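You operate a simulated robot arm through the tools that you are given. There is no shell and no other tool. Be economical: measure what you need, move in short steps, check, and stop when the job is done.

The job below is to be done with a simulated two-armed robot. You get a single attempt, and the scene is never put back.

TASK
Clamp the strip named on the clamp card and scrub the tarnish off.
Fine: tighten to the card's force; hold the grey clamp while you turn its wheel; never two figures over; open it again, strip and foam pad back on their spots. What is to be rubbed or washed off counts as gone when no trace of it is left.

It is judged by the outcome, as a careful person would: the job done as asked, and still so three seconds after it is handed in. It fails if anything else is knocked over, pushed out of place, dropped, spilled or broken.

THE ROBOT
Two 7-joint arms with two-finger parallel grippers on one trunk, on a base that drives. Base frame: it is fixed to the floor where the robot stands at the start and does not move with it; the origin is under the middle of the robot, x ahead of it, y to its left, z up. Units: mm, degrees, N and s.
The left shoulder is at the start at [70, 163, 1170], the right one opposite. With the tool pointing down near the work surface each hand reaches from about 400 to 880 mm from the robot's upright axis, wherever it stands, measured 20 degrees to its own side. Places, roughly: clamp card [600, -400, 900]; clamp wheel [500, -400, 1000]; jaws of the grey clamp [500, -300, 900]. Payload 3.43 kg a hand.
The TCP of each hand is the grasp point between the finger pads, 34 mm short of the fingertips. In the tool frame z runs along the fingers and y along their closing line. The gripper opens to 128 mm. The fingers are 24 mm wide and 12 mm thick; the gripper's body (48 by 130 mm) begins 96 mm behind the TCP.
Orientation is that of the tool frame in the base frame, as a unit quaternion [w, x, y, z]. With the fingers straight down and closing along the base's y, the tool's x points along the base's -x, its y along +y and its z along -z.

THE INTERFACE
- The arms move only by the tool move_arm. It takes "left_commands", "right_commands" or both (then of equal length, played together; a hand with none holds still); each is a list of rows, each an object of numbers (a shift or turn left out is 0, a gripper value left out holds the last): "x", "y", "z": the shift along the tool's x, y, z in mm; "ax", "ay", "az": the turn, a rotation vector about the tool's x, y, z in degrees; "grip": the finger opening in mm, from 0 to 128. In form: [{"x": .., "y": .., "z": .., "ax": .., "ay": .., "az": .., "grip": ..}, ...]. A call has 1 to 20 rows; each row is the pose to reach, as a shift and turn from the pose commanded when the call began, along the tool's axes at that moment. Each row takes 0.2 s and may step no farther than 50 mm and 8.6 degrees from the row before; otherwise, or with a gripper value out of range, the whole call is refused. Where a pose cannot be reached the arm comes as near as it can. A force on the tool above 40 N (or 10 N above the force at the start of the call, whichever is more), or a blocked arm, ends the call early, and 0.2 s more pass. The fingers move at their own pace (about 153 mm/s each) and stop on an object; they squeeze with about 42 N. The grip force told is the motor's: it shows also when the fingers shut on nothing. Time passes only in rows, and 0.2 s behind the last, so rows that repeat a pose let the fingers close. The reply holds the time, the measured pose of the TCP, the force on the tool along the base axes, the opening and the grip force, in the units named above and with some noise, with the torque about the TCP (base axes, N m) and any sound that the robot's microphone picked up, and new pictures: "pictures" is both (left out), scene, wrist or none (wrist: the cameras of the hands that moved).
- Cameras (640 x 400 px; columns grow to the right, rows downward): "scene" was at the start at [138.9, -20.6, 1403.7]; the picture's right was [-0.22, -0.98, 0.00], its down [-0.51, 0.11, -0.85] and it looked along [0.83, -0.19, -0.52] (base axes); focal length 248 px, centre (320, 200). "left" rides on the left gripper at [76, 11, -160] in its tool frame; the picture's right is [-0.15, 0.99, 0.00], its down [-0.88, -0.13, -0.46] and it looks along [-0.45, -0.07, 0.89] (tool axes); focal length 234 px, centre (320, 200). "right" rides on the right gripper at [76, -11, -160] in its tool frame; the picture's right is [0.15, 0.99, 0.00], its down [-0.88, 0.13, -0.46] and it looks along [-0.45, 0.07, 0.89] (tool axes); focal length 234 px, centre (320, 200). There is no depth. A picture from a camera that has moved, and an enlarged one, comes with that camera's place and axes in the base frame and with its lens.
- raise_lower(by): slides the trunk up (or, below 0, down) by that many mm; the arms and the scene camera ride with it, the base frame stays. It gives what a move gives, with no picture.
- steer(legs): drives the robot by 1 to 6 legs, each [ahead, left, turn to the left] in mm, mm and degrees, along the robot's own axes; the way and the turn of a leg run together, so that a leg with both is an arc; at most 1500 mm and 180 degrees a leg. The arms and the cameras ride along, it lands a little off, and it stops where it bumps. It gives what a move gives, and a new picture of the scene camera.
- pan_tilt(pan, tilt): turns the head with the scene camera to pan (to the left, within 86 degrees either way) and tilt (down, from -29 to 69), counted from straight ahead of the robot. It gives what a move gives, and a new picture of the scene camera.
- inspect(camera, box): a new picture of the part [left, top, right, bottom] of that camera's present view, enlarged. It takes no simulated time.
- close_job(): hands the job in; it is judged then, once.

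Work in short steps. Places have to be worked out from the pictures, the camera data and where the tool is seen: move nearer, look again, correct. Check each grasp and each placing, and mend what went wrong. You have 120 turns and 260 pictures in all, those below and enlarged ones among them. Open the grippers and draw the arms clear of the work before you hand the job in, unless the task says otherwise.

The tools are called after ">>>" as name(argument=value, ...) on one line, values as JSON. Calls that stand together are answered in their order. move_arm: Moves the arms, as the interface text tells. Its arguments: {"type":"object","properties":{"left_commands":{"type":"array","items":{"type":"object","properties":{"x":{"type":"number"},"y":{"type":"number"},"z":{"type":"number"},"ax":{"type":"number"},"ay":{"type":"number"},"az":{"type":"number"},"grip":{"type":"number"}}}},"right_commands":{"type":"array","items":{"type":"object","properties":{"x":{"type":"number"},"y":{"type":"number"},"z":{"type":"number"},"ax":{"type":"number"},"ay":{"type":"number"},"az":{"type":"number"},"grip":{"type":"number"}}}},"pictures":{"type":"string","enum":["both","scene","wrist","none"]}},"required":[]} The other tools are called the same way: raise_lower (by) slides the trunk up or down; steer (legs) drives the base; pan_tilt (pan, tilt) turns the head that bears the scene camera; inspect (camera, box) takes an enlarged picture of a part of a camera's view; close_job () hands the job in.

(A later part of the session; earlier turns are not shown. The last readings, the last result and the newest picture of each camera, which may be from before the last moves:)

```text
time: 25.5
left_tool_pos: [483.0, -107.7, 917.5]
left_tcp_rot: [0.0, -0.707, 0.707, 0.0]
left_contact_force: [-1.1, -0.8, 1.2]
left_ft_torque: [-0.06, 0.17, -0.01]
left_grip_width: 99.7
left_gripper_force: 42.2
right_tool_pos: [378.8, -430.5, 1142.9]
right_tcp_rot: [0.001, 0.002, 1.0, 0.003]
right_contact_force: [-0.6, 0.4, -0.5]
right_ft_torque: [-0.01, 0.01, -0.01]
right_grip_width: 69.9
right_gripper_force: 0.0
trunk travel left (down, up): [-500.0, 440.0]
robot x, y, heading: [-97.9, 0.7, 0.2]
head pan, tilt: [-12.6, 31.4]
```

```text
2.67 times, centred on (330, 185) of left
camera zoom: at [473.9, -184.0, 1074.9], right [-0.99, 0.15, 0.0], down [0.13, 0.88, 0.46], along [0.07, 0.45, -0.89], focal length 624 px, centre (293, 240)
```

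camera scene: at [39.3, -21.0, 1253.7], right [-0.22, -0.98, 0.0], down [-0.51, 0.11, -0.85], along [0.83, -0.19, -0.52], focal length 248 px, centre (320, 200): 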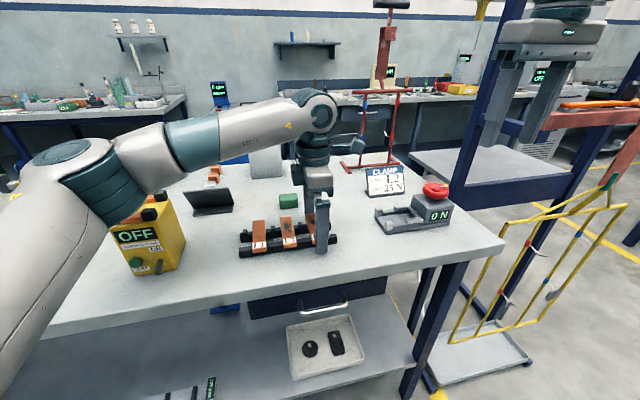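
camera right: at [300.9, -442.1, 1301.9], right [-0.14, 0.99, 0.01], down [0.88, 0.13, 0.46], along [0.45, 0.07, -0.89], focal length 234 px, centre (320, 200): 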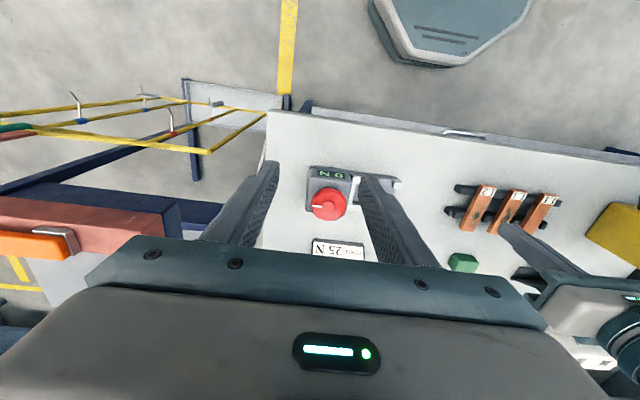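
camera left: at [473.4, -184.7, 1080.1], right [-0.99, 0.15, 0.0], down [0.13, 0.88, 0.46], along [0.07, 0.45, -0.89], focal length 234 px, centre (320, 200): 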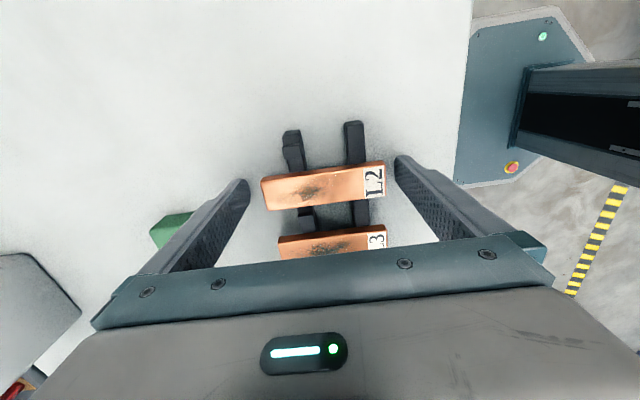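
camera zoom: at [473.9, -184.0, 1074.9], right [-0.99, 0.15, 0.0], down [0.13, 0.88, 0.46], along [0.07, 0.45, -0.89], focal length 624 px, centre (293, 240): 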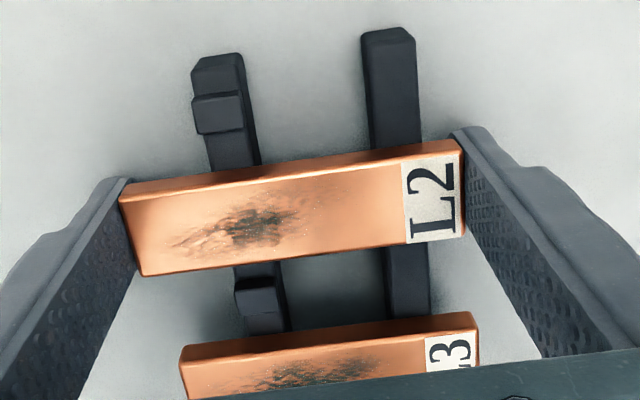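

Gripped (99.7 mm). I lift slowly by 70 mm and check.

>>> move_arm(left_commands=[{"z": -4}, {"z": -12}, {"z": -25}, {"z": -40}, {"z": -55}, {"z": -70}], pictures="both")

```text
time: 26.9
left_tool_pos: [481.3, -107.5, 986.7]
left_tcp_rot: [0.0, -0.707, 0.707, 0.0]
left_contact_force: [-0.6, 0.8, -2.7]
left_ft_torque: [0.04, -0.02, -0.02]
left_grip_width: 99.5
left_gripper_force: 41.9
right_tool_pos: [378.8, -430.0, 1141.2]
right_tcp_rot: [0.001, 0.002, 1.0, 0.003]
right_contact_force: [0.0, 0.0, 0.9]
right_ft_torque: [-0.01, 0.0, -0.01]
right_grip_width: 70.2
right_gripper_force: 0.1
trunk travel left (down, up): [-500.0, 440.0]
robot x, y, heading: [-100.9, 4.3, -0.1]
head pan, tilt: [-12.6, 31.4]
camera scene: at [39.1, -20.9, 1253.7], right [-0.22, -0.98, 0.0], down [-0.51, 0.11, -0.85], along [0.83, -0.19, -0.52], focal length 248 px, centre (320, 200)
camera left: at [471.9, -184.1, 1145.8], right [-0.99, 0.15, 0.0], down [0.13, 0.88, 0.46], along [0.07, 0.45, -0.89], focal length 234 px, centre (320, 200)
```

scene: 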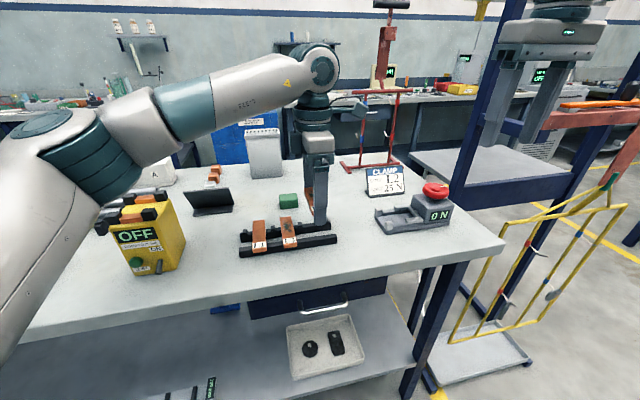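
left: 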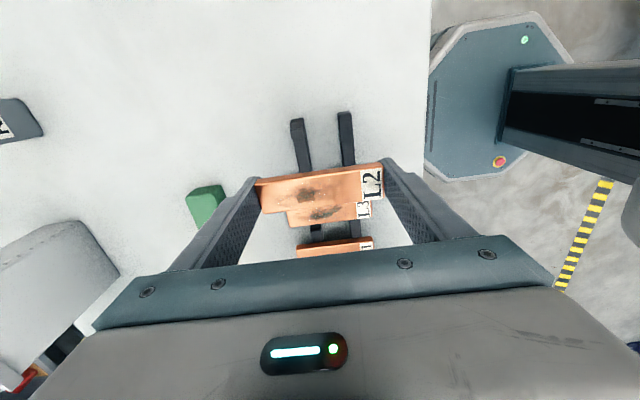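

L2 is held. Before placing, I measure the clamp jaws again from the right and scene cameras.

>>> inspect(camera="right", box=[300, 150, 420, 225])

>>> inspect(camera="scene", box=[365, 170, 465, 240])

```text
5.33 times, centred on (360, 188) of right
camera zoom: at [301.6, -441.4, 1301.7], right [-0.14, 0.99, 0.0], down [0.88, 0.12, 0.46], along [0.45, 0.07, -0.89], focal length 1249 px, centre (107, 267)
```

zoom: 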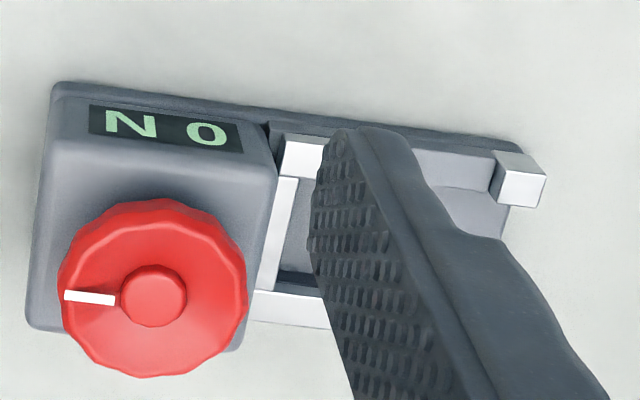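

```text
5.71 times, centred on (415, 205) of scene
camera zoom: at [39.1, -20.9, 1253.7], right [-0.22, -0.98, 0.0], down [-0.51, 0.11, -0.85], along [0.83, -0.19, -0.52], focal length 1420 px, centre (-223, 171)
```

zoom: 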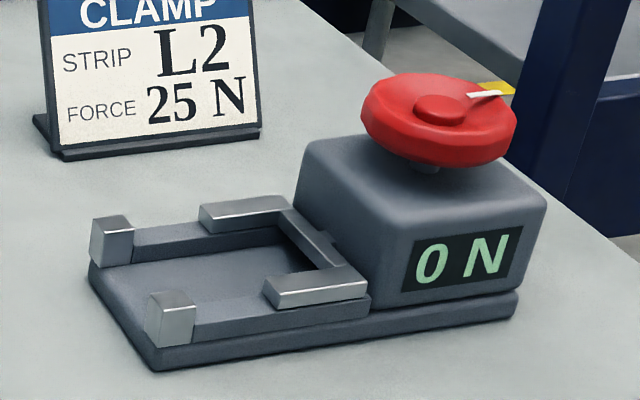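

Posts are at (449,-274) and (508,-274), top z≈915; jaw ends at y≈-319, so gap centre y≈-300, clamp centre x≈478.5. I carry L2 over there at current height and pull the right hand a little farther back.

>>> move_arm(left_commands=[{"x": 38, "y": 1}, {"x": 76, "y": 2}, {"x": 114, "y": 3}, {"x": 152, "y": 3}, {"x": 190, "y": 3}, {"x": 191.5, "y": 3}], right_commands=[{"x": 20, "y": -10}, {"x": 40, "y": -20}, {"x": 40, "y": -20}, {"x": 40, "y": -20}, {"x": 40, "y": -20}, {"x": 40, "y": -20}], pictures="both")

```text
time: 28.3
left_tool_pos: [480.5, -249.9, 986.5]
left_tcp_rot: [0.0, 0.707, -0.707, 0.0]
left_contact_force: [0.1, 0.0, -3.0]
left_ft_torque: [-0.01, 0.01, 0.02]
left_grip_width: 99.5
left_gripper_force: 41.9
left hand out of reach, approached as far as the arm can: row 4, 5, 6
right_tool_pos: [339.4, -450.5, 1143.3]
right_tcp_rot: [0.0, 0.001, 1.0, 0.004]
right_contact_force: [0.0, 0.2, -0.3]
right_ft_torque: [0.03, -0.05, 0.02]
right_grip_width: 70.0
right_gripper_force: 0.0
trunk travel left (down, up): [-500.0, 440.0]
robot x, y, heading: [-99.7, 3.2, -0.1]
head pan, tilt: [-12.6, 31.4]
camera scene: at [39.2, -21.8, 1253.7], right [-0.22, -0.98, 0.0], down [-0.51, 0.12, -0.85], along [0.83, -0.19, -0.52], focal length 248 px, centre (320, 200)
camera right: at [261.7, -462.4, 1301.6], right [-0.14, 0.99, 0.01], down [0.88, 0.12, 0.46], along [0.45, 0.07, -0.89], focal length 234 px, centre (320, 200)
camera left: at [470.5, -326.6, 1144.2], right [-0.99, 0.15, 0.0], down [0.13, 0.88, 0.46], along [0.07, 0.45, -0.89], focal length 234 px, centre (320, 200)
```

scene: 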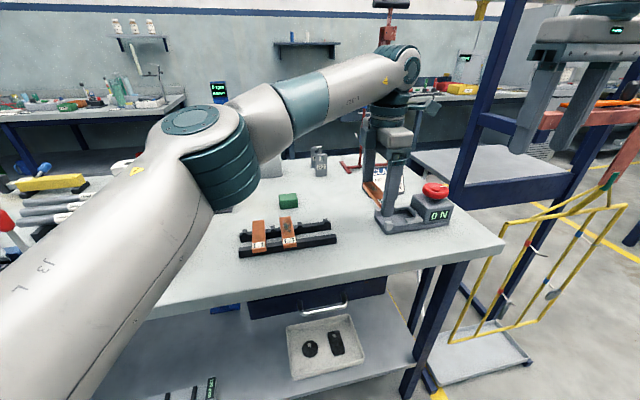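
right: 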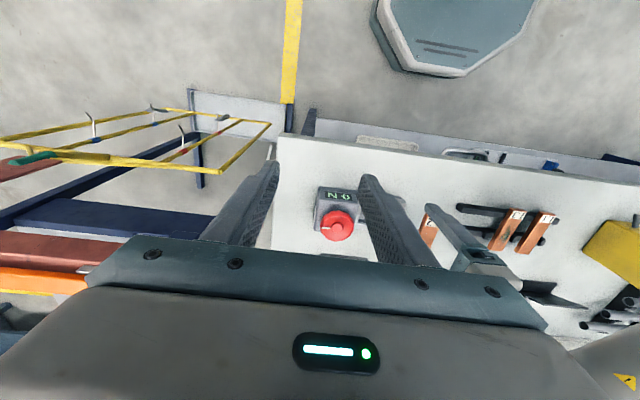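
left: 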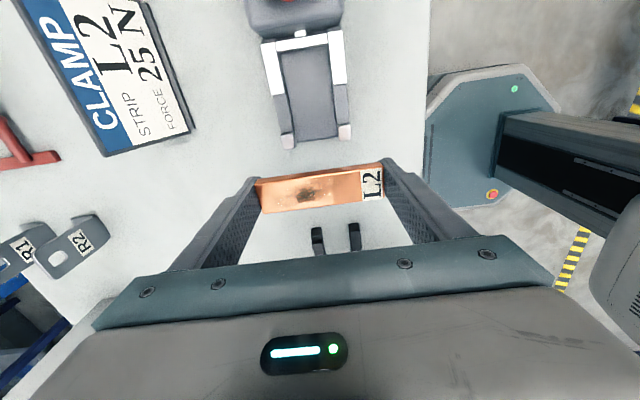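

The left hand stops at y≈-250, so I'll drive the base 110 mm to the right; first I shift both hands 110 mm to the left so they end up about where they are.

>>> move_arm(left_commands=[{"x": -36}, {"x": -72}, {"x": -110}], right_commands=[{"y": 36}, {"y": 72}, {"y": 100}], pictures="none")

>>> steer(legs=[[0, -110, 0]])

```text
time: 29.1
left_tool_pos: [482.5, -135.8, 984.9]
left_tcp_rot: [-0.001, -0.706, 0.708, 0.0]
left_contact_force: [0.5, 0.4, -4.2]
left_ft_torque: [-0.03, 0.01, 0.02]
left_grip_width: 99.6
left_gripper_force: 41.9
right_tool_pos: [341.6, -348.5, 1144.1]
right_tcp_rot: [0.0, 0.002, 1.0, 0.0]
right_contact_force: [0.3, -0.2, 0.1]
right_ft_torque: [-0.05, 0.01, 0.01]
right_grip_width: 70.0
right_gripper_force: 0.1
trunk travel left (down, up): [-500.0, 440.0]
robot x, y, heading: [-98.2, -5.4, -0.3]
head pan, tilt: [-12.6, 31.4]
```

```text
time: 30.3
left_tool_pos: [481.9, -249.2, 985.2]
left_tcp_rot: [0.001, 0.707, -0.707, -0.001]
left_contact_force: [0.5, 0.3, -2.2]
left_ft_torque: [0.03, 0.0, -0.02]
left_grip_width: 99.7
left_gripper_force: 42.0
right_tool_pos: [341.2, -462.4, 1143.7]
right_tcp_rot: [0.0, 0.002, 1.0, 0.003]
right_contact_force: [-1.3, -1.5, 0.2]
right_ft_torque: [0.03, 0.0, -0.01]
right_grip_width: 69.9
right_gripper_force: 0.0
trunk travel left (down, up): [-500.0, 440.0]
robot x, y, heading: [-100.3, -113.8, -0.1]
head pan, tilt: [-12.6, 31.4]
camera scene: at [39.2, -131.9, 1253.7], right [-0.22, -0.98, 0.0], down [-0.51, 0.11, -0.85], along [0.83, -0.19, -0.52], focal length 248 px, centre (320, 200)
```

scene: 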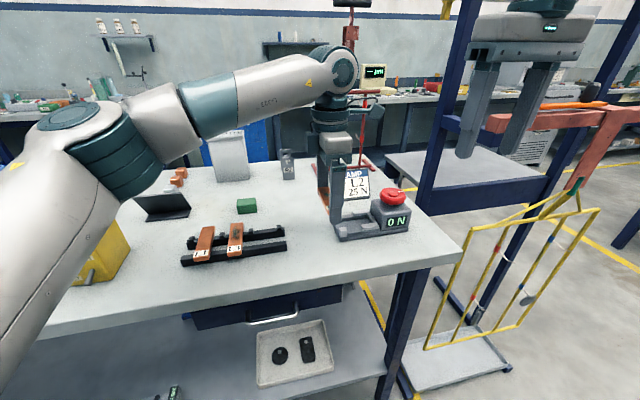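

Base shifted. Now I bring L2 over the gap: y=-299.5, x=478.5.

>>> move_arm(left_commands=[{"x": 25, "y": 3.4}, {"x": 50, "y": 3.4}, {"x": 50, "y": 3.4, "z": 20}, {"x": 50, "y": 3.4, "z": 30}], pictures="both")

>>> inspect(camera="left", box=[230, 60, 420, 220])

>>> inspect(camera="scene", box=[310, 170, 420, 250])

```text
time: 31.3
left_tool_pos: [478.4, -300.7, 955.8]
left_tcp_rot: [0.0, -0.707, 0.707, 0.0]
left_contact_force: [0.1, 0.3, -3.0]
left_ft_torque: [0.0, 0.03, 0.01]
left_grip_width: 99.3
left_gripper_force: 41.9
right_tool_pos: [341.0, -463.2, 1143.9]
right_tcp_rot: [0.0, 0.002, 1.0, 0.002]
right_contact_force: [-0.3, -0.8, -0.4]
right_ft_torque: [0.01, 0.02, -0.02]
right_grip_width: 69.8
right_gripper_force: 0.1
trunk travel left (down, up): [-500.0, 440.0]
robot x, y, heading: [-98.0, -110.6, -0.0]
head pan, tilt: [-12.6, 31.4]
camera scene: at [39.1, -132.0, 1253.7], right [-0.22, -0.98, 0.0], down [-0.51, 0.12, -0.85], along [0.83, -0.19, -0.52], focal length 248 px, centre (320, 200)
camera left: at [468.4, -376.8, 1112.0], right [-0.99, 0.15, 0.0], down [0.13, 0.88, 0.46], along [0.07, 0.45, -0.89], focal length 234 px, centre (320, 200)
```

scene: 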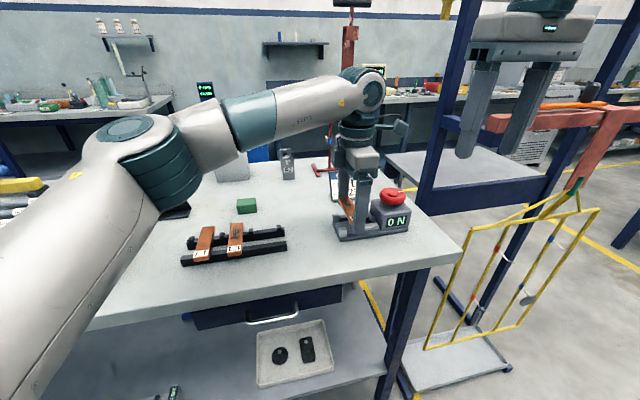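
left: 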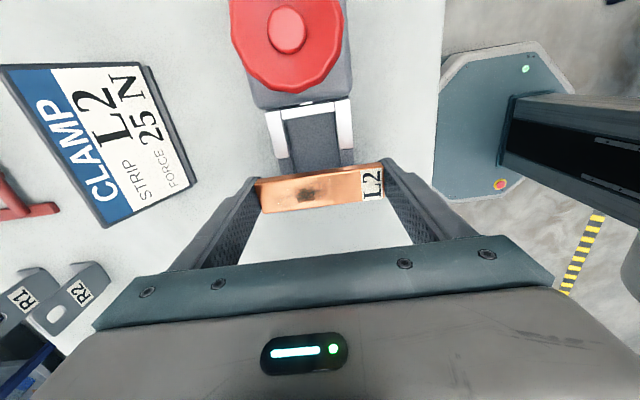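

```text
2.50 times, centred on (325, 140) of left
camera zoom: at [468.4, -376.8, 1112.0], right [-0.99, 0.15, 0.0], down [0.13, 0.88, 0.46], along [0.07, 0.45, -0.89], focal length 585 px, centre (308, 350)
```

zoom: 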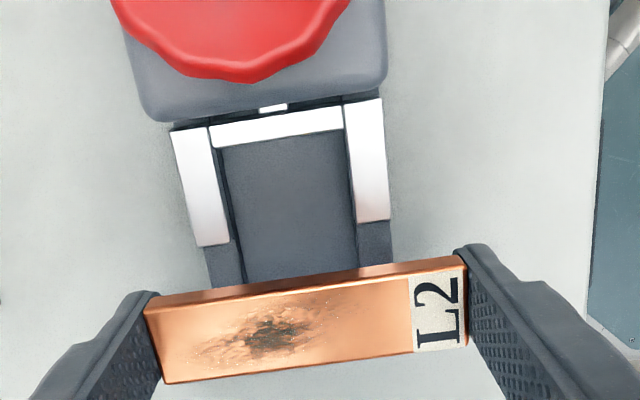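

```text
5.00 times, centred on (365, 210) of scene
camera zoom: at [39.1, -132.0, 1253.7], right [-0.22, -0.98, 0.0], down [-0.51, 0.12, -0.85], along [0.83, -0.19, -0.52], focal length 1242 px, centre (95, 150)
```

zoom: 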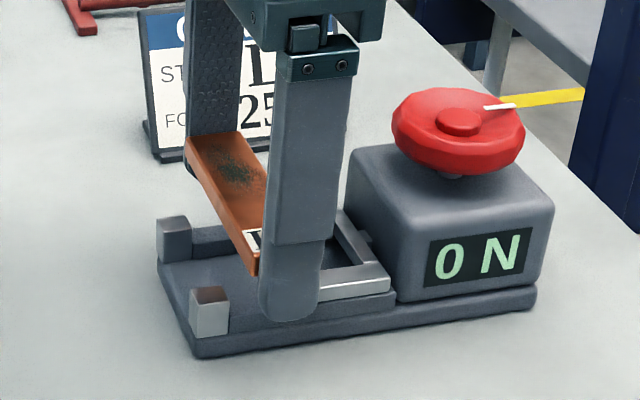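

The strip is centred between jaws (-322) and posts (-282). I lower 28 mm and look.

>>> move_arm(left_commands=[{"z": 14, "y": -1.5}, {"z": 28, "y": -1.5}], pictures="none")

>>> inspect(camera="left", box=[230, 60, 420, 220])

>>> inspect(camera="scene", box=[310, 170, 420, 250])

```text
time: 31.9
left_tool_pos: [479.7, -299.8, 927.0]
left_tcp_rot: [0.0, 0.707, -0.707, 0.0]
left_contact_force: [0.9, -0.3, -2.4]
left_ft_torque: [0.0, -0.03, -0.02]
left_grip_width: 99.5
left_gripper_force: 42.0
right_tool_pos: [340.4, -462.7, 1142.8]
right_tcp_rot: [0.001, 0.002, 1.0, 0.003]
right_contact_force: [-0.3, 0.2, 0.3]
right_ft_torque: [-0.05, 0.01, -0.01]
right_grip_width: 70.2
right_gripper_force: 0.0
trunk travel left (down, up): [-500.0, 440.0]
robot x, y, heading: [-100.7, -108.6, -0.2]
head pan, tilt: [-12.6, 31.4]
```

```text
2.50 times, centred on (325, 140) of left
camera zoom: at [470.4, -376.1, 1084.1], right [-0.99, 0.15, 0.0], down [0.13, 0.88, 0.46], along [0.07, 0.45, -0.89], focal length 585 px, centre (308, 350)
```

zoom: 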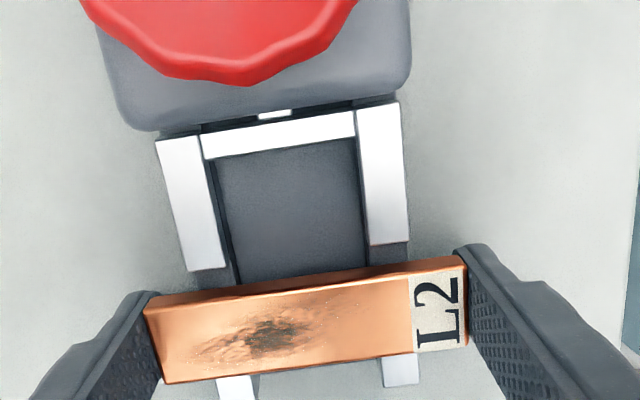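

```text
5.00 times, centred on (365, 210) of scene
camera zoom: at [39.3, -131.7, 1253.7], right [-0.22, -0.98, 0.0], down [-0.51, 0.11, -0.85], along [0.83, -0.19, -0.52], focal length 1242 px, centre (95, 150)
```

zoom: 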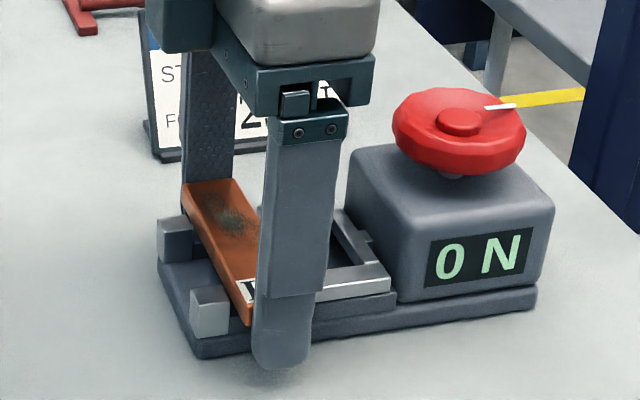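

Good; continuing down in small steps until it rests on the rails.

>>> move_arm(left_commands=[{"z": 2}, {"z": 4}, {"z": 6}, {"z": 6}], pictures="none")

>>> inspect(camera="scene", box=[310, 170, 420, 250])

```text
time: 32.9
left_tool_pos: [480.0, -298.2, 921.6]
left_tcp_rot: [0.0, 0.707, -0.707, 0.001]
left_contact_force: [2.2, -1.6, 3.9]
left_ft_torque: [-0.08, 0.21, 0.03]
left_grip_width: 99.4
left_gripper_force: 42.0
right_tool_pos: [340.1, -462.5, 1143.6]
right_tcp_rot: [0.002, 0.003, 1.0, 0.003]
right_contact_force: [0.0, 0.2, -0.9]
right_ft_torque: [0.03, -0.01, 0.04]
right_grip_width: 69.9
right_gripper_force: 0.0
trunk travel left (down, up): [-500.0, 440.0]
robot x, y, heading: [-101.8, -108.9, -0.2]
head pan, tilt: [-12.6, 31.4]
```

```text
5.00 times, centred on (365, 210) of scene
camera zoom: at [38.9, -131.5, 1253.8], right [-0.22, -0.98, 0.0], down [-0.51, 0.11, -0.85], along [0.83, -0.19, -0.52], focal length 1242 px, centre (95, 150)
```

zoom: 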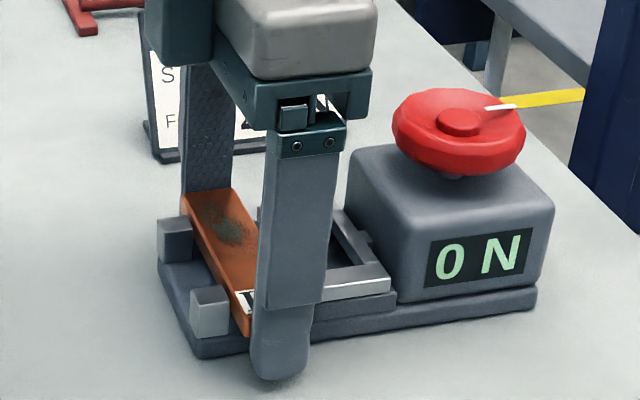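

Contact force shows the strip resting on the rails. I open slightly and raise straight up, then look.

>>> move_arm(left_commands=[{"grip": 116}, {"grip": 116}, {"z": -15}, {"z": -40}, {"z": -70}, {"z": -70, "x": -40}, {"z": -70, "x": -80}, {"z": -70, "x": -110}], pictures="wrist")

>>> inspect(camera="scene", box=[310, 170, 420, 250])

>>> inspect(camera="left", box=[230, 40, 400, 180])

```text
time: 34.7
left_tool_pos: [479.3, -188.2, 990.5]
left_tcp_rot: [0.001, 0.707, -0.707, 0.001]
left_contact_force: [0.5, -0.2, 0.2]
left_ft_torque: [-0.05, -0.02, -0.01]
left_grip_width: 116.0
left_gripper_force: 0.1
right_tool_pos: [340.6, -461.2, 1144.2]
right_tcp_rot: [0.0, 0.002, 1.0, 0.002]
right_contact_force: [-0.5, 0.4, 0.3]
right_ft_torque: [-0.01, 0.01, 0.0]
right_grip_width: 69.9
right_gripper_force: 0.0
trunk travel left (down, up): [-500.0, 440.0]
robot x, y, heading: [-101.7, -110.6, -0.4]
head pan, tilt: [-12.6, 31.4]
camera left: at [470.7, -264.2, 1148.0], right [-0.99, 0.15, 0.0], down [0.13, 0.88, 0.45], along [0.07, 0.45, -0.89], focal length 234 px, centre (320, 200)
```

left: 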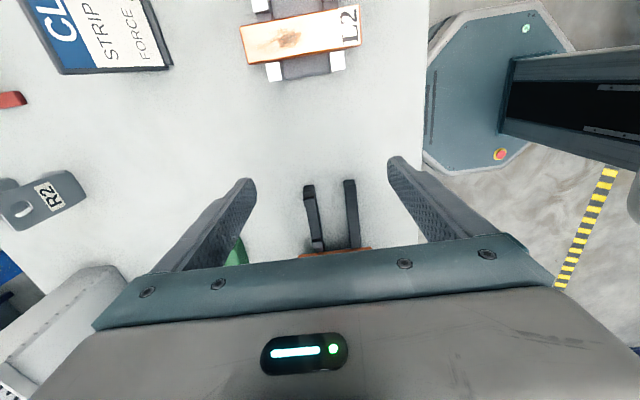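

```text
5.00 times, centred on (365, 210) of scene
camera zoom: at [39.2, -130.4, 1253.7], right [-0.22, -0.98, 0.0], down [-0.51, 0.11, -0.85], along [0.83, -0.19, -0.52], focal length 1242 px, centre (95, 150)
```

zoom: 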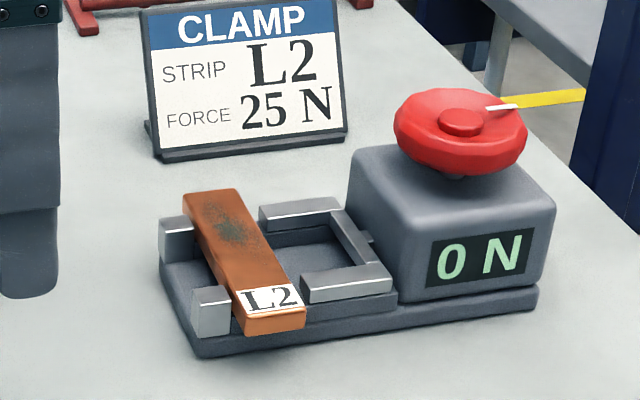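

```text
2.86 times, centred on (315, 110) of left
camera zoom: at [470.7, -264.2, 1148.0], right [-0.99, 0.15, 0.0], down [0.13, 0.88, 0.45], along [0.07, 0.45, -0.89], focal length 669 px, centre (334, 457)
```

zoom: 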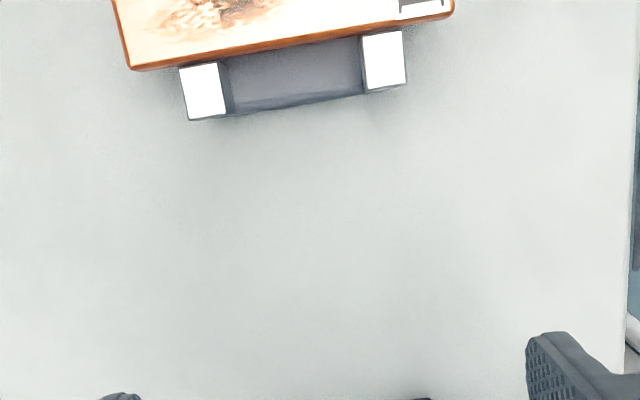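

The strip sits nicely across the rails, standing slightly proud of the posts. Next I tilt the left hand 30° (so its camera and wrist lean away from the wheel) and approach the left end of the clamp base to hold it.

>>> move_arm(left_commands=[{"ay": 8, "y": -1.7}, {"ay": 16, "y": -1.7, "x": 10}, {"ay": 24, "y": -1.7, "x": 20, "z": 10}, {"ay": 30, "y": -1.7, "x": 30, "z": 25}, {"ay": 30, "y": -1.7, "x": 45, "z": 45}], pictures="both")

```text
time: 36.1
left_tool_pos: [479.2, -231.2, 972.8]
left_tcp_rot: [-0.167, -0.68, 0.685, -0.201]
left_contact_force: [0.2, 0.7, -0.4]
left_ft_torque: [-0.02, 0.02, -0.03]
left_grip_width: 116.0
left_gripper_force: 0.0
right_tool_pos: [334.1, -461.8, 1145.3]
right_tcp_rot: [0.004, -0.001, 1.0, 0.003]
right_contact_force: [-0.2, 0.7, 0.5]
right_ft_torque: [0.0, 0.1, 0.02]
right_grip_width: 70.1
right_gripper_force: 0.0
trunk travel left (down, up): [-500.0, 440.0]
robot x, y, heading: [-102.2, -106.0, -0.1]
head pan, tilt: [-12.6, 31.4]
stopped in row 5 (left hand): the arm was blocked; the commanded pose is now the measured one
camera scene: at [31.1, -133.6, 1254.8], right [-0.22, -0.98, 0.0], down [-0.5, 0.12, -0.86], along [0.84, -0.18, -0.52], focal length 248 px, centre (320, 200)
camera left: at [460.8, -217.7, 1145.6], right [-0.99, 0.12, -0.12], down [0.13, 0.99, -0.04], along [0.11, -0.06, -0.99], focal length 234 px, centre (320, 200)
```

scene: 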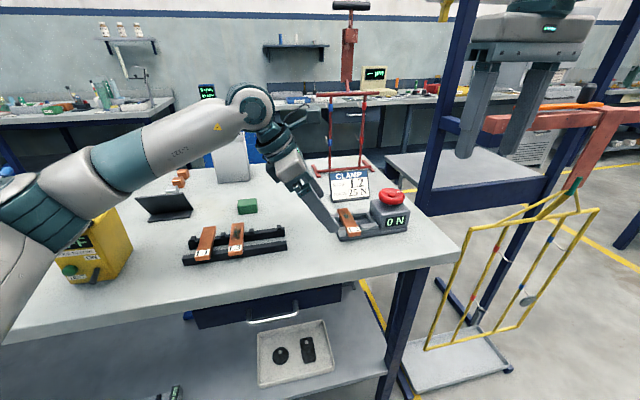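
left: 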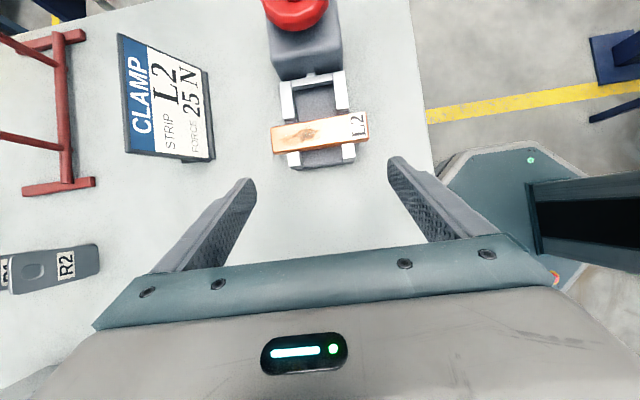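

The arm was blocked — probably the left elbow came down on the table or yellow box. I back off by rising at once and look.

>>> move_arm(left_commands=[{"x": 10, "z": -17}, {"x": 20, "z": -35, "ay": -8}, {"x": 25, "z": -43, "ay": -16}], pictures="scene")

>>> inspect(camera="scene", box=[0, 160, 200, 300])

```text
time: 36.9
left_tool_pos: [480.0, -233.1, 1008.2]
left_tcp_rot: [-0.078, -0.701, 0.703, -0.095]
left_contact_force: [-0.2, -0.1, 0.3]
left_ft_torque: [0.03, -0.01, -0.02]
left_grip_width: 116.0
left_gripper_force: 0.0
right_tool_pos: [338.2, -461.7, 1142.4]
right_tcp_rot: [0.0, 0.003, 1.0, 0.002]
right_contact_force: [-0.7, 0.2, -0.5]
right_ft_torque: [0.03, -0.01, -0.01]
right_grip_width: 70.1
right_gripper_force: 0.0
trunk travel left (down, up): [-500.0, 440.0]
robot x, y, heading: [-101.4, -112.4, -0.1]
head pan, tilt: [-12.6, 31.4]
camera scene: at [37.7, -132.2, 1253.3], right [-0.22, -0.98, 0.0], down [-0.51, 0.11, -0.85], along [0.83, -0.19, -0.52], focal length 248 px, centre (320, 200)
```

scene: 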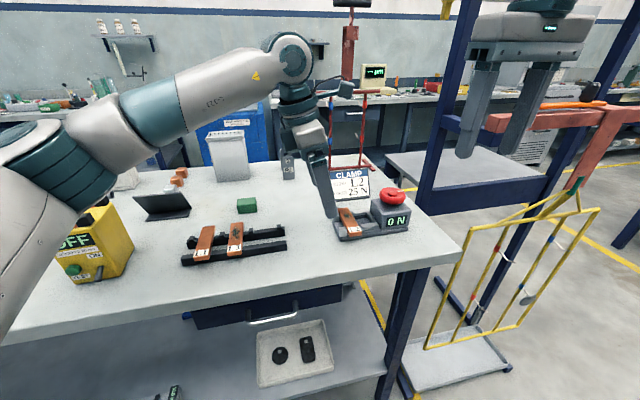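

```text
2.86 times, centred on (100, 230) of scene
camera zoom: at [37.7, -132.2, 1253.3], right [-0.22, -0.98, 0.0], down [-0.51, 0.11, -0.85], along [0.83, -0.19, -0.52], focal length 710 px, centre (949, 114)
```

zoom: 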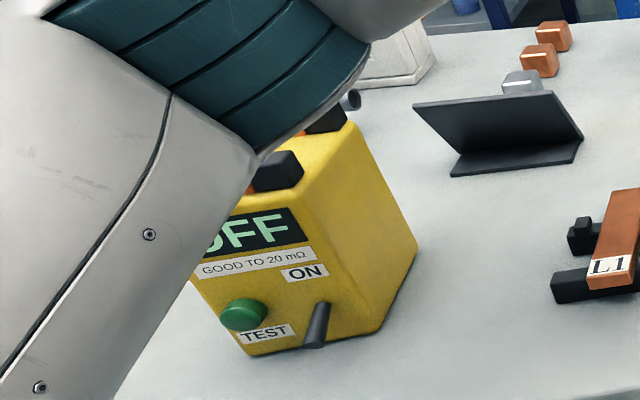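

The left elbow is right beside the yellow tester. I raise the trunk 150 mm so the elbows stay high.

>>> raise_lower(by=150)

>>> pan_tilt(pan=15, tilt=40)

```text
time: 38.6
left_tool_pos: [481.4, -231.5, 1159.4]
left_tcp_rot: [-0.079, -0.701, 0.702, -0.096]
left_contact_force: [-0.3, 0.1, 0.4]
left_ft_torque: [-0.01, -0.02, 0.0]
left_grip_width: 116.1
left_gripper_force: 0.1
right_tool_pos: [340.7, -461.3, 1293.1]
right_tcp_rot: [0.0, 0.001, 1.0, 0.002]
right_contact_force: [-0.4, -0.7, 0.1]
right_ft_torque: [0.0, -0.02, 0.01]
right_grip_width: 70.2
right_gripper_force: 0.1
trunk travel left (down, up): [-650.0, 290.0]
robot x, y, heading: [-99.9, -108.7, -0.2]
head pan, tilt: [-12.6, 31.4]
```

```text
time: 39.6
left_tool_pos: [480.8, -231.4, 1159.1]
left_tcp_rot: [-0.079, -0.701, 0.702, -0.097]
left_contact_force: [-0.3, -0.7, -0.1]
left_ft_torque: [0.04, 0.03, -0.01]
left_grip_width: 116.2
left_gripper_force: 0.0
right_tool_pos: [340.4, -460.9, 1293.5]
right_tcp_rot: [0.001, 0.001, 1.0, 0.002]
right_contact_force: [0.0, -0.4, -0.4]
right_ft_torque: [0.02, 0.0, -0.02]
right_grip_width: 69.8
right_gripper_force: 0.1
trunk travel left (down, up): [-650.0, 290.0]
robot x, y, heading: [-95.1, -112.2, 0.0]
head pan, tilt: [15.0, 40.0]
camera scene: at [32.9, -89.4, 1390.6], right [0.26, -0.97, 0.0], down [-0.62, -0.17, -0.77], along [0.74, 0.2, -0.64], focal length 248 px, centre (320, 200)
```

scene: 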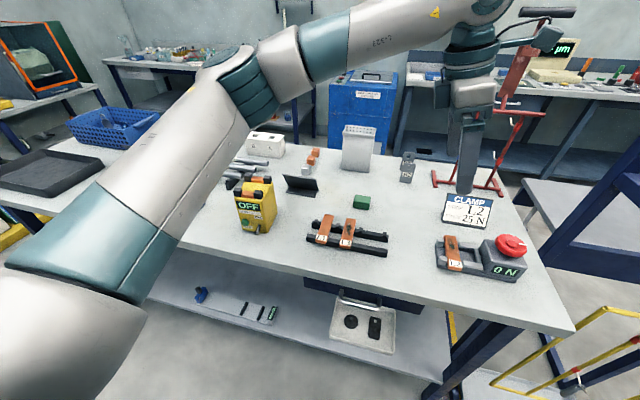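

I check the tester's place enlarged, to compare with the start.

>>> inspect(camera="scene", box=[220, 165, 400, 270])

```text
3.56 times, centred on (310, 218) of scene
camera zoom: at [32.9, -89.4, 1390.6], right [0.26, -0.97, 0.0], down [-0.62, -0.17, -0.77], along [0.74, 0.2, -0.64], focal length 883 px, centre (356, 138)
```

zoom: 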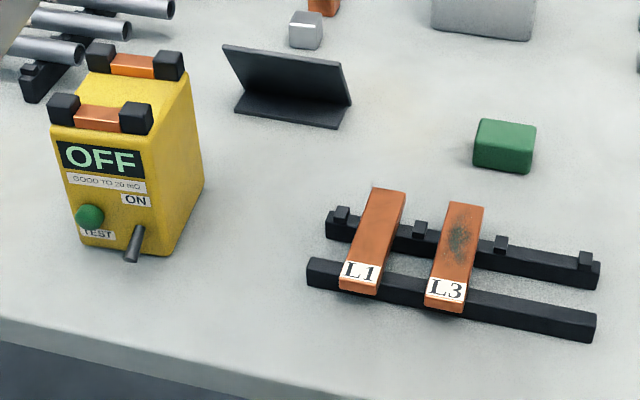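

Position of the tester cannot be told apart from the start within my accuracy; I'll recheck later. Now I point the head at the clamp and lower the left hand, tilted about 25°, toward the clamp's left end.

>>> move_arm(left_commands=[{"x": -7, "z": 39, "ay": 3, "ax": -0.5}, {"x": -14, "z": 78, "ay": 6, "ax": -1}, {"x": -21, "z": 118, "ay": 9, "ax": -1.4}, {"x": -28, "z": 157, "ay": 11, "ax": -1.4}, {"x": -35, "z": 196, "ay": 11, "ax": -1.4}], pictures="none")

>>> pan_tilt(pan=-20, tilt=42)

```text
time: 40.8
left_tool_pos: [487.7, -245.5, 959.5]
left_tcp_rot: [-0.154, -0.688, 0.693, -0.154]
left_contact_force: [0.9, 0.0, 0.3]
left_ft_torque: [-0.01, 0.01, 0.02]
left_grip_width: 115.9
left_gripper_force: 0.1
right_tool_pos: [341.2, -460.7, 1293.8]
right_tcp_rot: [-0.001, 0.001, 1.0, 0.002]
right_contact_force: [0.0, 0.2, 0.5]
right_ft_torque: [0.0, 0.01, -0.03]
right_grip_width: 70.0
right_gripper_force: 0.0
trunk travel left (down, up): [-650.0, 290.0]
robot x, y, heading: [-102.6, -109.4, 0.0]
head pan, tilt: [15.0, 40.0]
```

```text
time: 41.8
left_tool_pos: [486.6, -247.1, 959.6]
left_tcp_rot: [-0.154, -0.688, 0.692, -0.155]
left_contact_force: [-0.5, -0.8, -0.4]
left_ft_torque: [0.03, -0.02, 0.01]
left_grip_width: 115.9
left_gripper_force: 0.1
right_tool_pos: [339.3, -461.9, 1293.8]
right_tcp_rot: [0.0, 0.0, 1.0, 0.003]
right_contact_force: [-0.9, 0.6, 0.1]
right_ft_torque: [0.01, 0.0, -0.04]
right_grip_width: 70.0
right_gripper_force: 0.0
trunk travel left (down, up): [-650.0, 290.0]
robot x, y, heading: [-99.0, -110.6, 0.1]
head pan, tilt: [-20.0, 42.0]
camera scene: at [29.5, -139.9, 1387.6], right [-0.34, -0.94, 0.0], down [-0.63, 0.23, -0.74], along [0.7, -0.25, -0.67], focal length 248 px, centre (320, 200)
```

scene: 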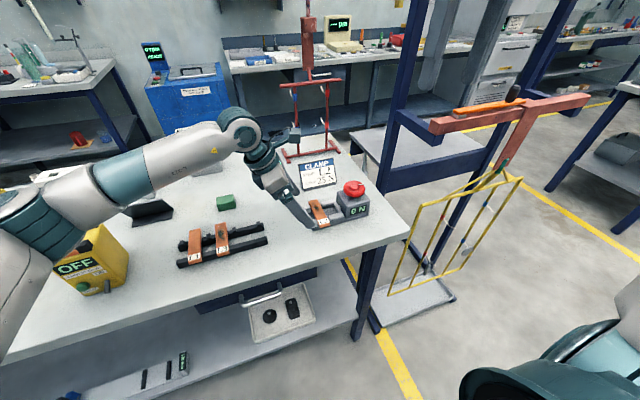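

I check elbow clearance to the tester and finger alignment to the clamp.

>>> inspect(camera="scene", box=[0, 150, 160, 310])

>>> inspect(camera="left", box=[220, 60, 440, 220])

>>> inspect(camera="scene", box=[270, 160, 390, 240])

```text
2.50 times, centred on (80, 230) of scene
camera zoom: at [29.5, -139.9, 1387.6], right [-0.34, -0.94, 0.0], down [-0.63, 0.23, -0.74], along [0.7, -0.25, -0.67], focal length 621 px, centre (920, 125)
```

zoom: 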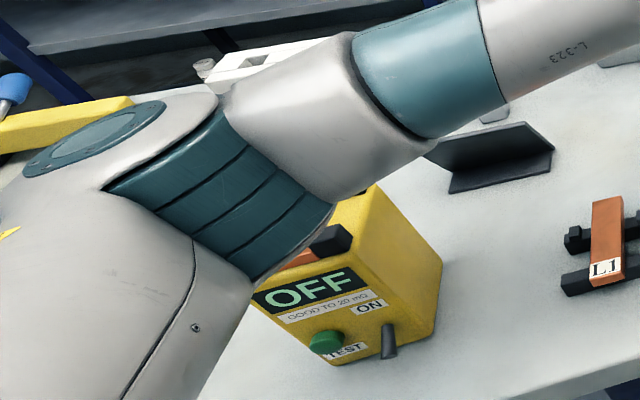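

```text
2.50 times, centred on (330, 140) of left
camera zoom: at [476.4, -247.4, 1134.5], right [-0.99, 0.14, -0.06], down [0.14, 0.99, 0.04], along [0.07, 0.03, -1.0], focal length 585 px, centre (295, 350)
```

zoom: 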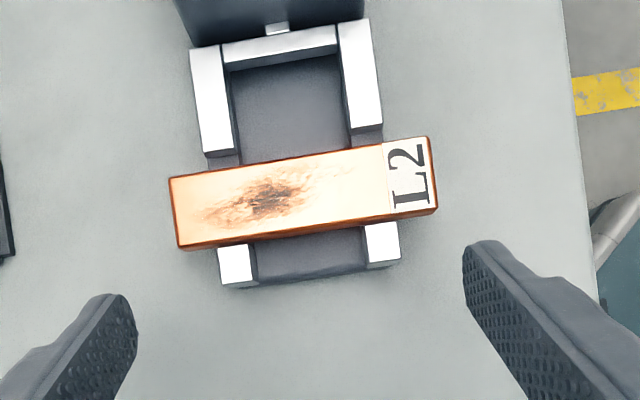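

```text
5.00 times, centred on (330, 200) of scene
camera zoom: at [29.5, -139.9, 1387.6], right [-0.34, -0.94, 0.0], down [-0.63, 0.23, -0.74], along [0.7, -0.25, -0.67], focal length 1242 px, centre (270, 200)
```

zoom: 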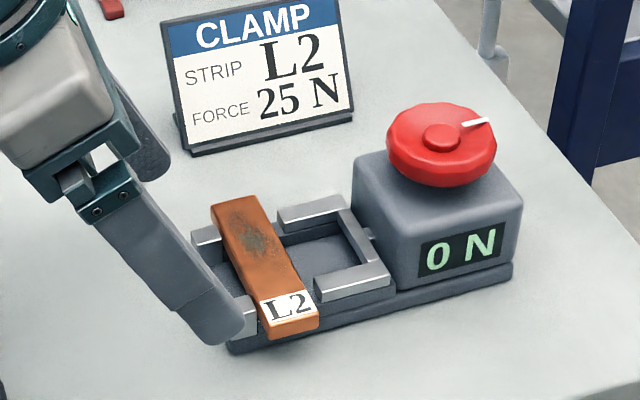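

Alignment good: posts at x 454.6/509.6, y -275.5. I slide along the finger direction to (482,-266.5,908) in small steps.

>>> move_arm(left_commands=[{"x": -1, "y": 5, "z": 14}, {"x": -2, "y": 5, "z": 28}, {"x": -3, "y": 5, "z": 42}, {"x": -3.7, "y": 5, "z": 53}], pictures="scene")

>>> inspect(camera="scene", box=[270, 160, 390, 240])

>>> inspect(camera="left", box=[220, 60, 440, 220])

```text
time: 42.8
left_tool_pos: [480.7, -262.8, 916.8]
left_tcp_rot: [-0.153, -0.688, 0.692, -0.158]
left_contact_force: [2.6, 9.0, 23.8]
left_ft_torque: [0.24, 1.32, -0.64]
left_grip_width: 114.2
left_gripper_force: 0.1
right_tool_pos: [337.2, -457.6, 1297.4]
right_tcp_rot: [0.003, 0.001, 1.0, 0.001]
right_contact_force: [-0.8, 0.4, 0.1]
right_ft_torque: [0.01, -0.02, -0.01]
right_grip_width: 69.9
right_gripper_force: 0.1
trunk travel left (down, up): [-650.0, 290.0]
robot x, y, heading: [-102.1, -109.2, 0.2]
head pan, tilt: [-20.0, 42.0]
camera scene: at [26.5, -136.2, 1388.5], right [-0.34, -0.94, 0.0], down [-0.63, 0.23, -0.74], along [0.7, -0.26, -0.67], focal length 248 px, centre (320, 200)
```

scene: 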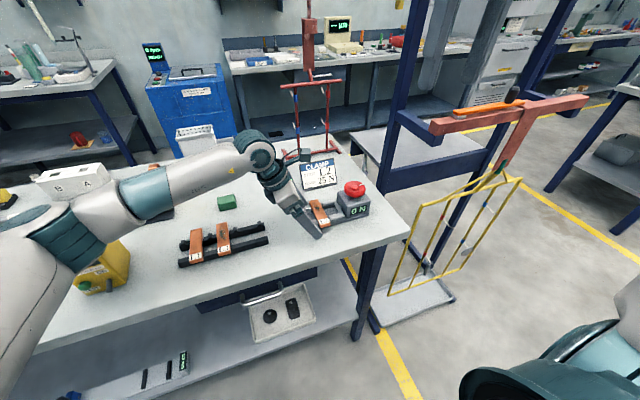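

```text
5.00 times, centred on (330, 200) of scene
camera zoom: at [26.5, -136.2, 1388.5], right [-0.34, -0.94, 0.0], down [-0.63, 0.23, -0.74], along [0.7, -0.26, -0.67], focal length 1242 px, centre (270, 200)
```

zoom: 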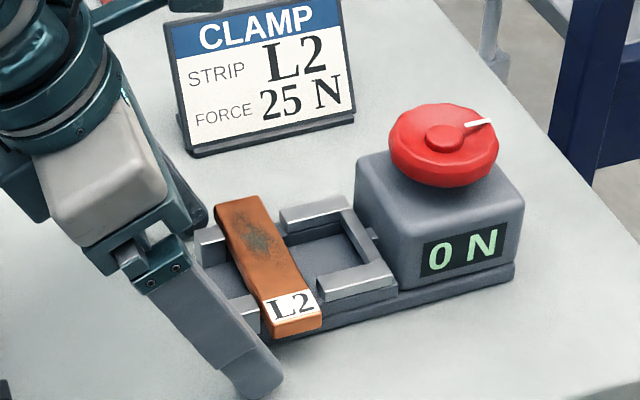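

```text
2.50 times, centred on (330, 140) of left
camera zoom: at [470.0, -263.2, 1090.7], right [-0.99, 0.14, -0.07], down [0.14, 0.99, 0.03], along [0.07, 0.02, -1.0], focal length 585 px, centre (295, 350)
```

zoom: 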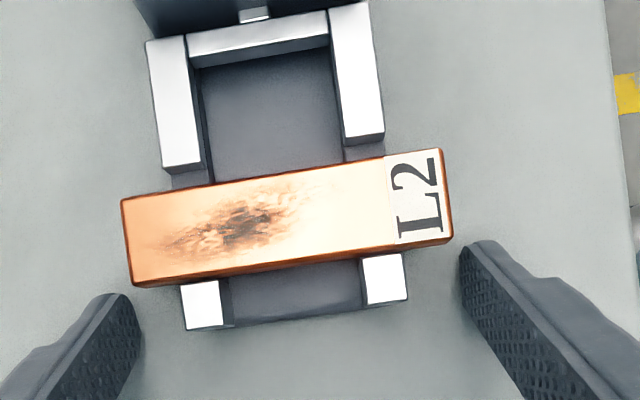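

The fingertips touched the table (24 N, so table is near z≈880). I back off 8 mm along the fingers and gently close on the base.

>>> move_arm(left_commands=[{"z": -8, "y": -1}, {"z": -8, "y": -1}], pictures="none")

>>> inspect(camera="left", box=[220, 60, 440, 220])

>>> inspect(camera="scene", box=[0, 150, 160, 310])

```text
time: 43.4
left_tool_pos: [482.4, -261.5, 918.0]
left_tcp_rot: [-0.154, -0.688, 0.692, -0.154]
left_contact_force: [-0.2, 0.8, 0.1]
left_ft_torque: [0.01, -0.01, 0.0]
left_grip_width: 116.1
left_gripper_force: 0.2
right_tool_pos: [340.3, -459.9, 1292.7]
right_tcp_rot: [0.001, 0.0, 1.0, 0.001]
right_contact_force: [-0.1, 0.4, 0.0]
right_ft_torque: [0.01, 0.01, 0.0]
right_grip_width: 69.8
right_gripper_force: 0.1
trunk travel left (down, up): [-650.0, 290.0]
robot x, y, heading: [-103.0, -109.8, -0.1]
head pan, tilt: [-20.0, 42.0]
```

```text
2.50 times, centred on (330, 140) of left
camera zoom: at [472.3, -262.7, 1092.7], right [-0.99, 0.14, -0.06], down [0.14, 0.99, 0.04], along [0.07, 0.03, -1.0], focal length 585 px, centre (295, 350)
```

zoom: 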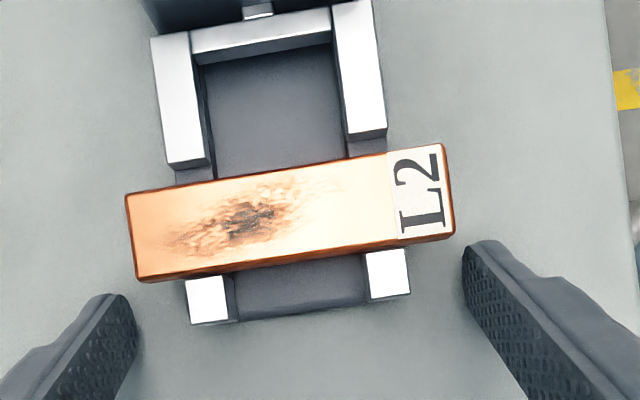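

```text
2.50 times, centred on (80, 230) of scene
camera zoom: at [28.8, -139.3, 1387.5], right [-0.34, -0.94, 0.0], down [-0.63, 0.23, -0.74], along [0.7, -0.26, -0.67], focal length 621 px, centre (920, 125)
```

zoom: 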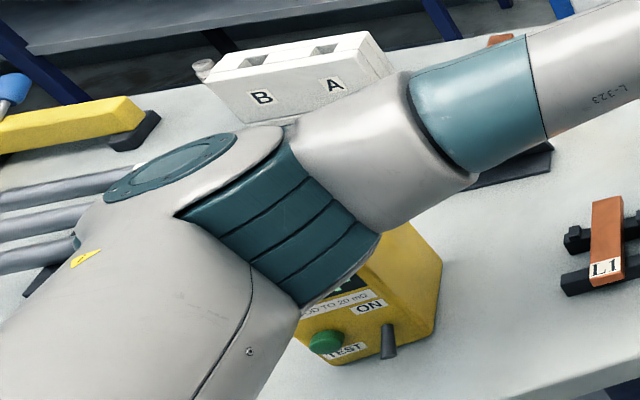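

Now 5 mm farther over the base end, then close.

>>> move_arm(left_commands=[{"x": 4.5, "z": 2.1}, {"x": 4.5, "z": 2.1, "grip": 95}, {"x": 4.5, "z": 2.1, "grip": 60}, {"x": 4.5, "z": 2.1, "grip": 60}], pictures="none")

>>> inspect(camera="left", box=[220, 60, 440, 220])

>>> inspect(camera="scene", box=[270, 160, 390, 240])

```text
time: 44.4
left_tool_pos: [482.7, -267.1, 919.4]
left_tcp_rot: [-0.154, -0.688, 0.693, -0.154]
left_contact_force: [0.0, -0.4, 0.7]
left_ft_torque: [0.11, -0.02, 0.01]
left_grip_width: 99.4
left_gripper_force: 41.7
right_tool_pos: [340.4, -460.5, 1293.4]
right_tcp_rot: [0.0, 0.002, 1.0, 0.003]
right_contact_force: [-0.8, -0.2, -0.5]
right_ft_torque: [-0.03, 0.03, 0.0]
right_grip_width: 70.0
right_gripper_force: 0.0
trunk travel left (down, up): [-650.0, 290.0]
robot x, y, heading: [-101.6, -108.9, 0.0]
head pan, tilt: [-20.0, 42.0]
```

```text
2.50 times, centred on (330, 140) of left
camera zoom: at [473.0, -268.2, 1093.1], right [-0.99, 0.14, -0.06], down [0.14, 0.99, 0.04], along [0.07, 0.03, -1.0], focal length 585 px, centre (295, 350)
```

zoom: 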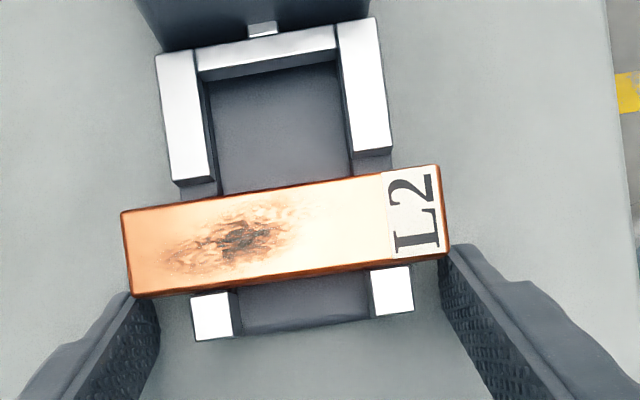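

```text
5.00 times, centred on (330, 200) of scene
camera zoom: at [29.5, -140.0, 1387.5], right [-0.34, -0.94, 0.0], down [-0.63, 0.23, -0.74], along [0.7, -0.25, -0.67], focal length 1242 px, centre (270, 200)
```

zoom: 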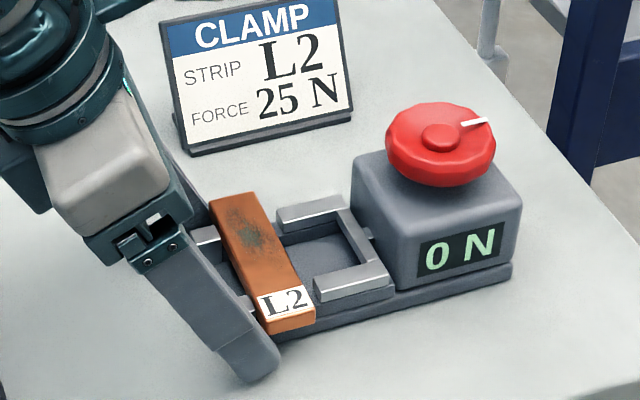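

The fingers caught the strip's ends instead of the base. I open, shift 5 mm toward +y so only the posts/base end are between the fingers, and close again.

>>> move_arm(left_commands=[{"grip": 116}, {"grip": 116}, {"x": -4.8, "z": -1.2}, {"x": -4.8, "z": -1.2, "grip": 50}, {"x": -4.8, "z": -1.2, "grip": 50}, {"x": -4.8, "z": -1.2, "grip": 50}], pictures="none")

>>> inspect(camera="left", box=[220, 60, 440, 220])

>>> inspect(camera="scene", box=[270, 160, 390, 240])

```text
time: 45.8
left_tool_pos: [481.9, -262.0, 919.0]
left_tcp_rot: [-0.155, -0.688, 0.692, -0.155]
left_contact_force: [-1.9, 1.3, 1.1]
left_ft_torque: [-0.3, 0.4, -0.47]
left_grip_width: 70.0
left_gripper_force: 41.9
right_tool_pos: [340.1, -460.1, 1294.2]
right_tcp_rot: [0.001, 0.001, 1.0, 0.002]
right_contact_force: [0.1, 0.4, 0.2]
right_ft_torque: [0.0, -0.05, -0.01]
right_grip_width: 70.1
right_gripper_force: 0.1
trunk travel left (down, up): [-650.0, 290.0]
robot x, y, heading: [-100.2, -110.3, 0.1]
head pan, tilt: [-20.0, 42.0]
```

```text
2.50 times, centred on (330, 140) of left
camera zoom: at [472.4, -262.5, 1092.4], right [-0.99, 0.14, -0.06], down [0.14, 0.99, 0.04], along [0.07, 0.03, -1.0], focal length 585 px, centre (295, 350)
```

zoom: 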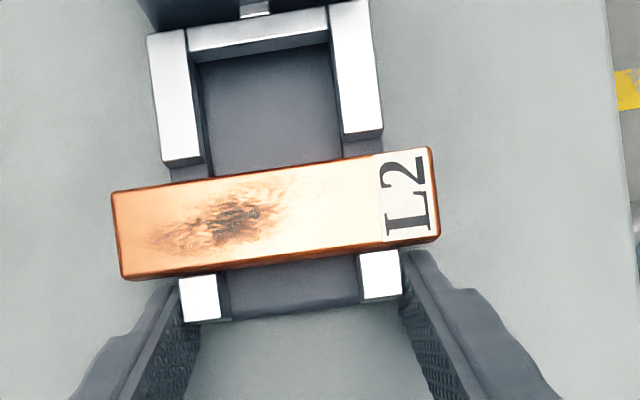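

```text
5.00 times, centred on (330, 200) of scene
camera zoom: at [29.0, -139.5, 1387.6], right [-0.34, -0.94, 0.0], down [-0.63, 0.23, -0.74], along [0.7, -0.25, -0.67], focal length 1242 px, centre (270, 200)
```

zoom: 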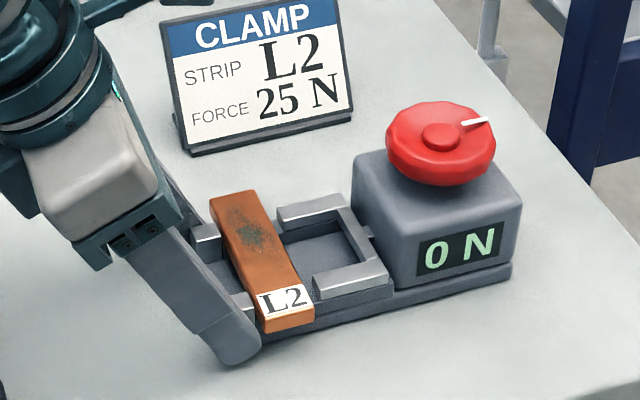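

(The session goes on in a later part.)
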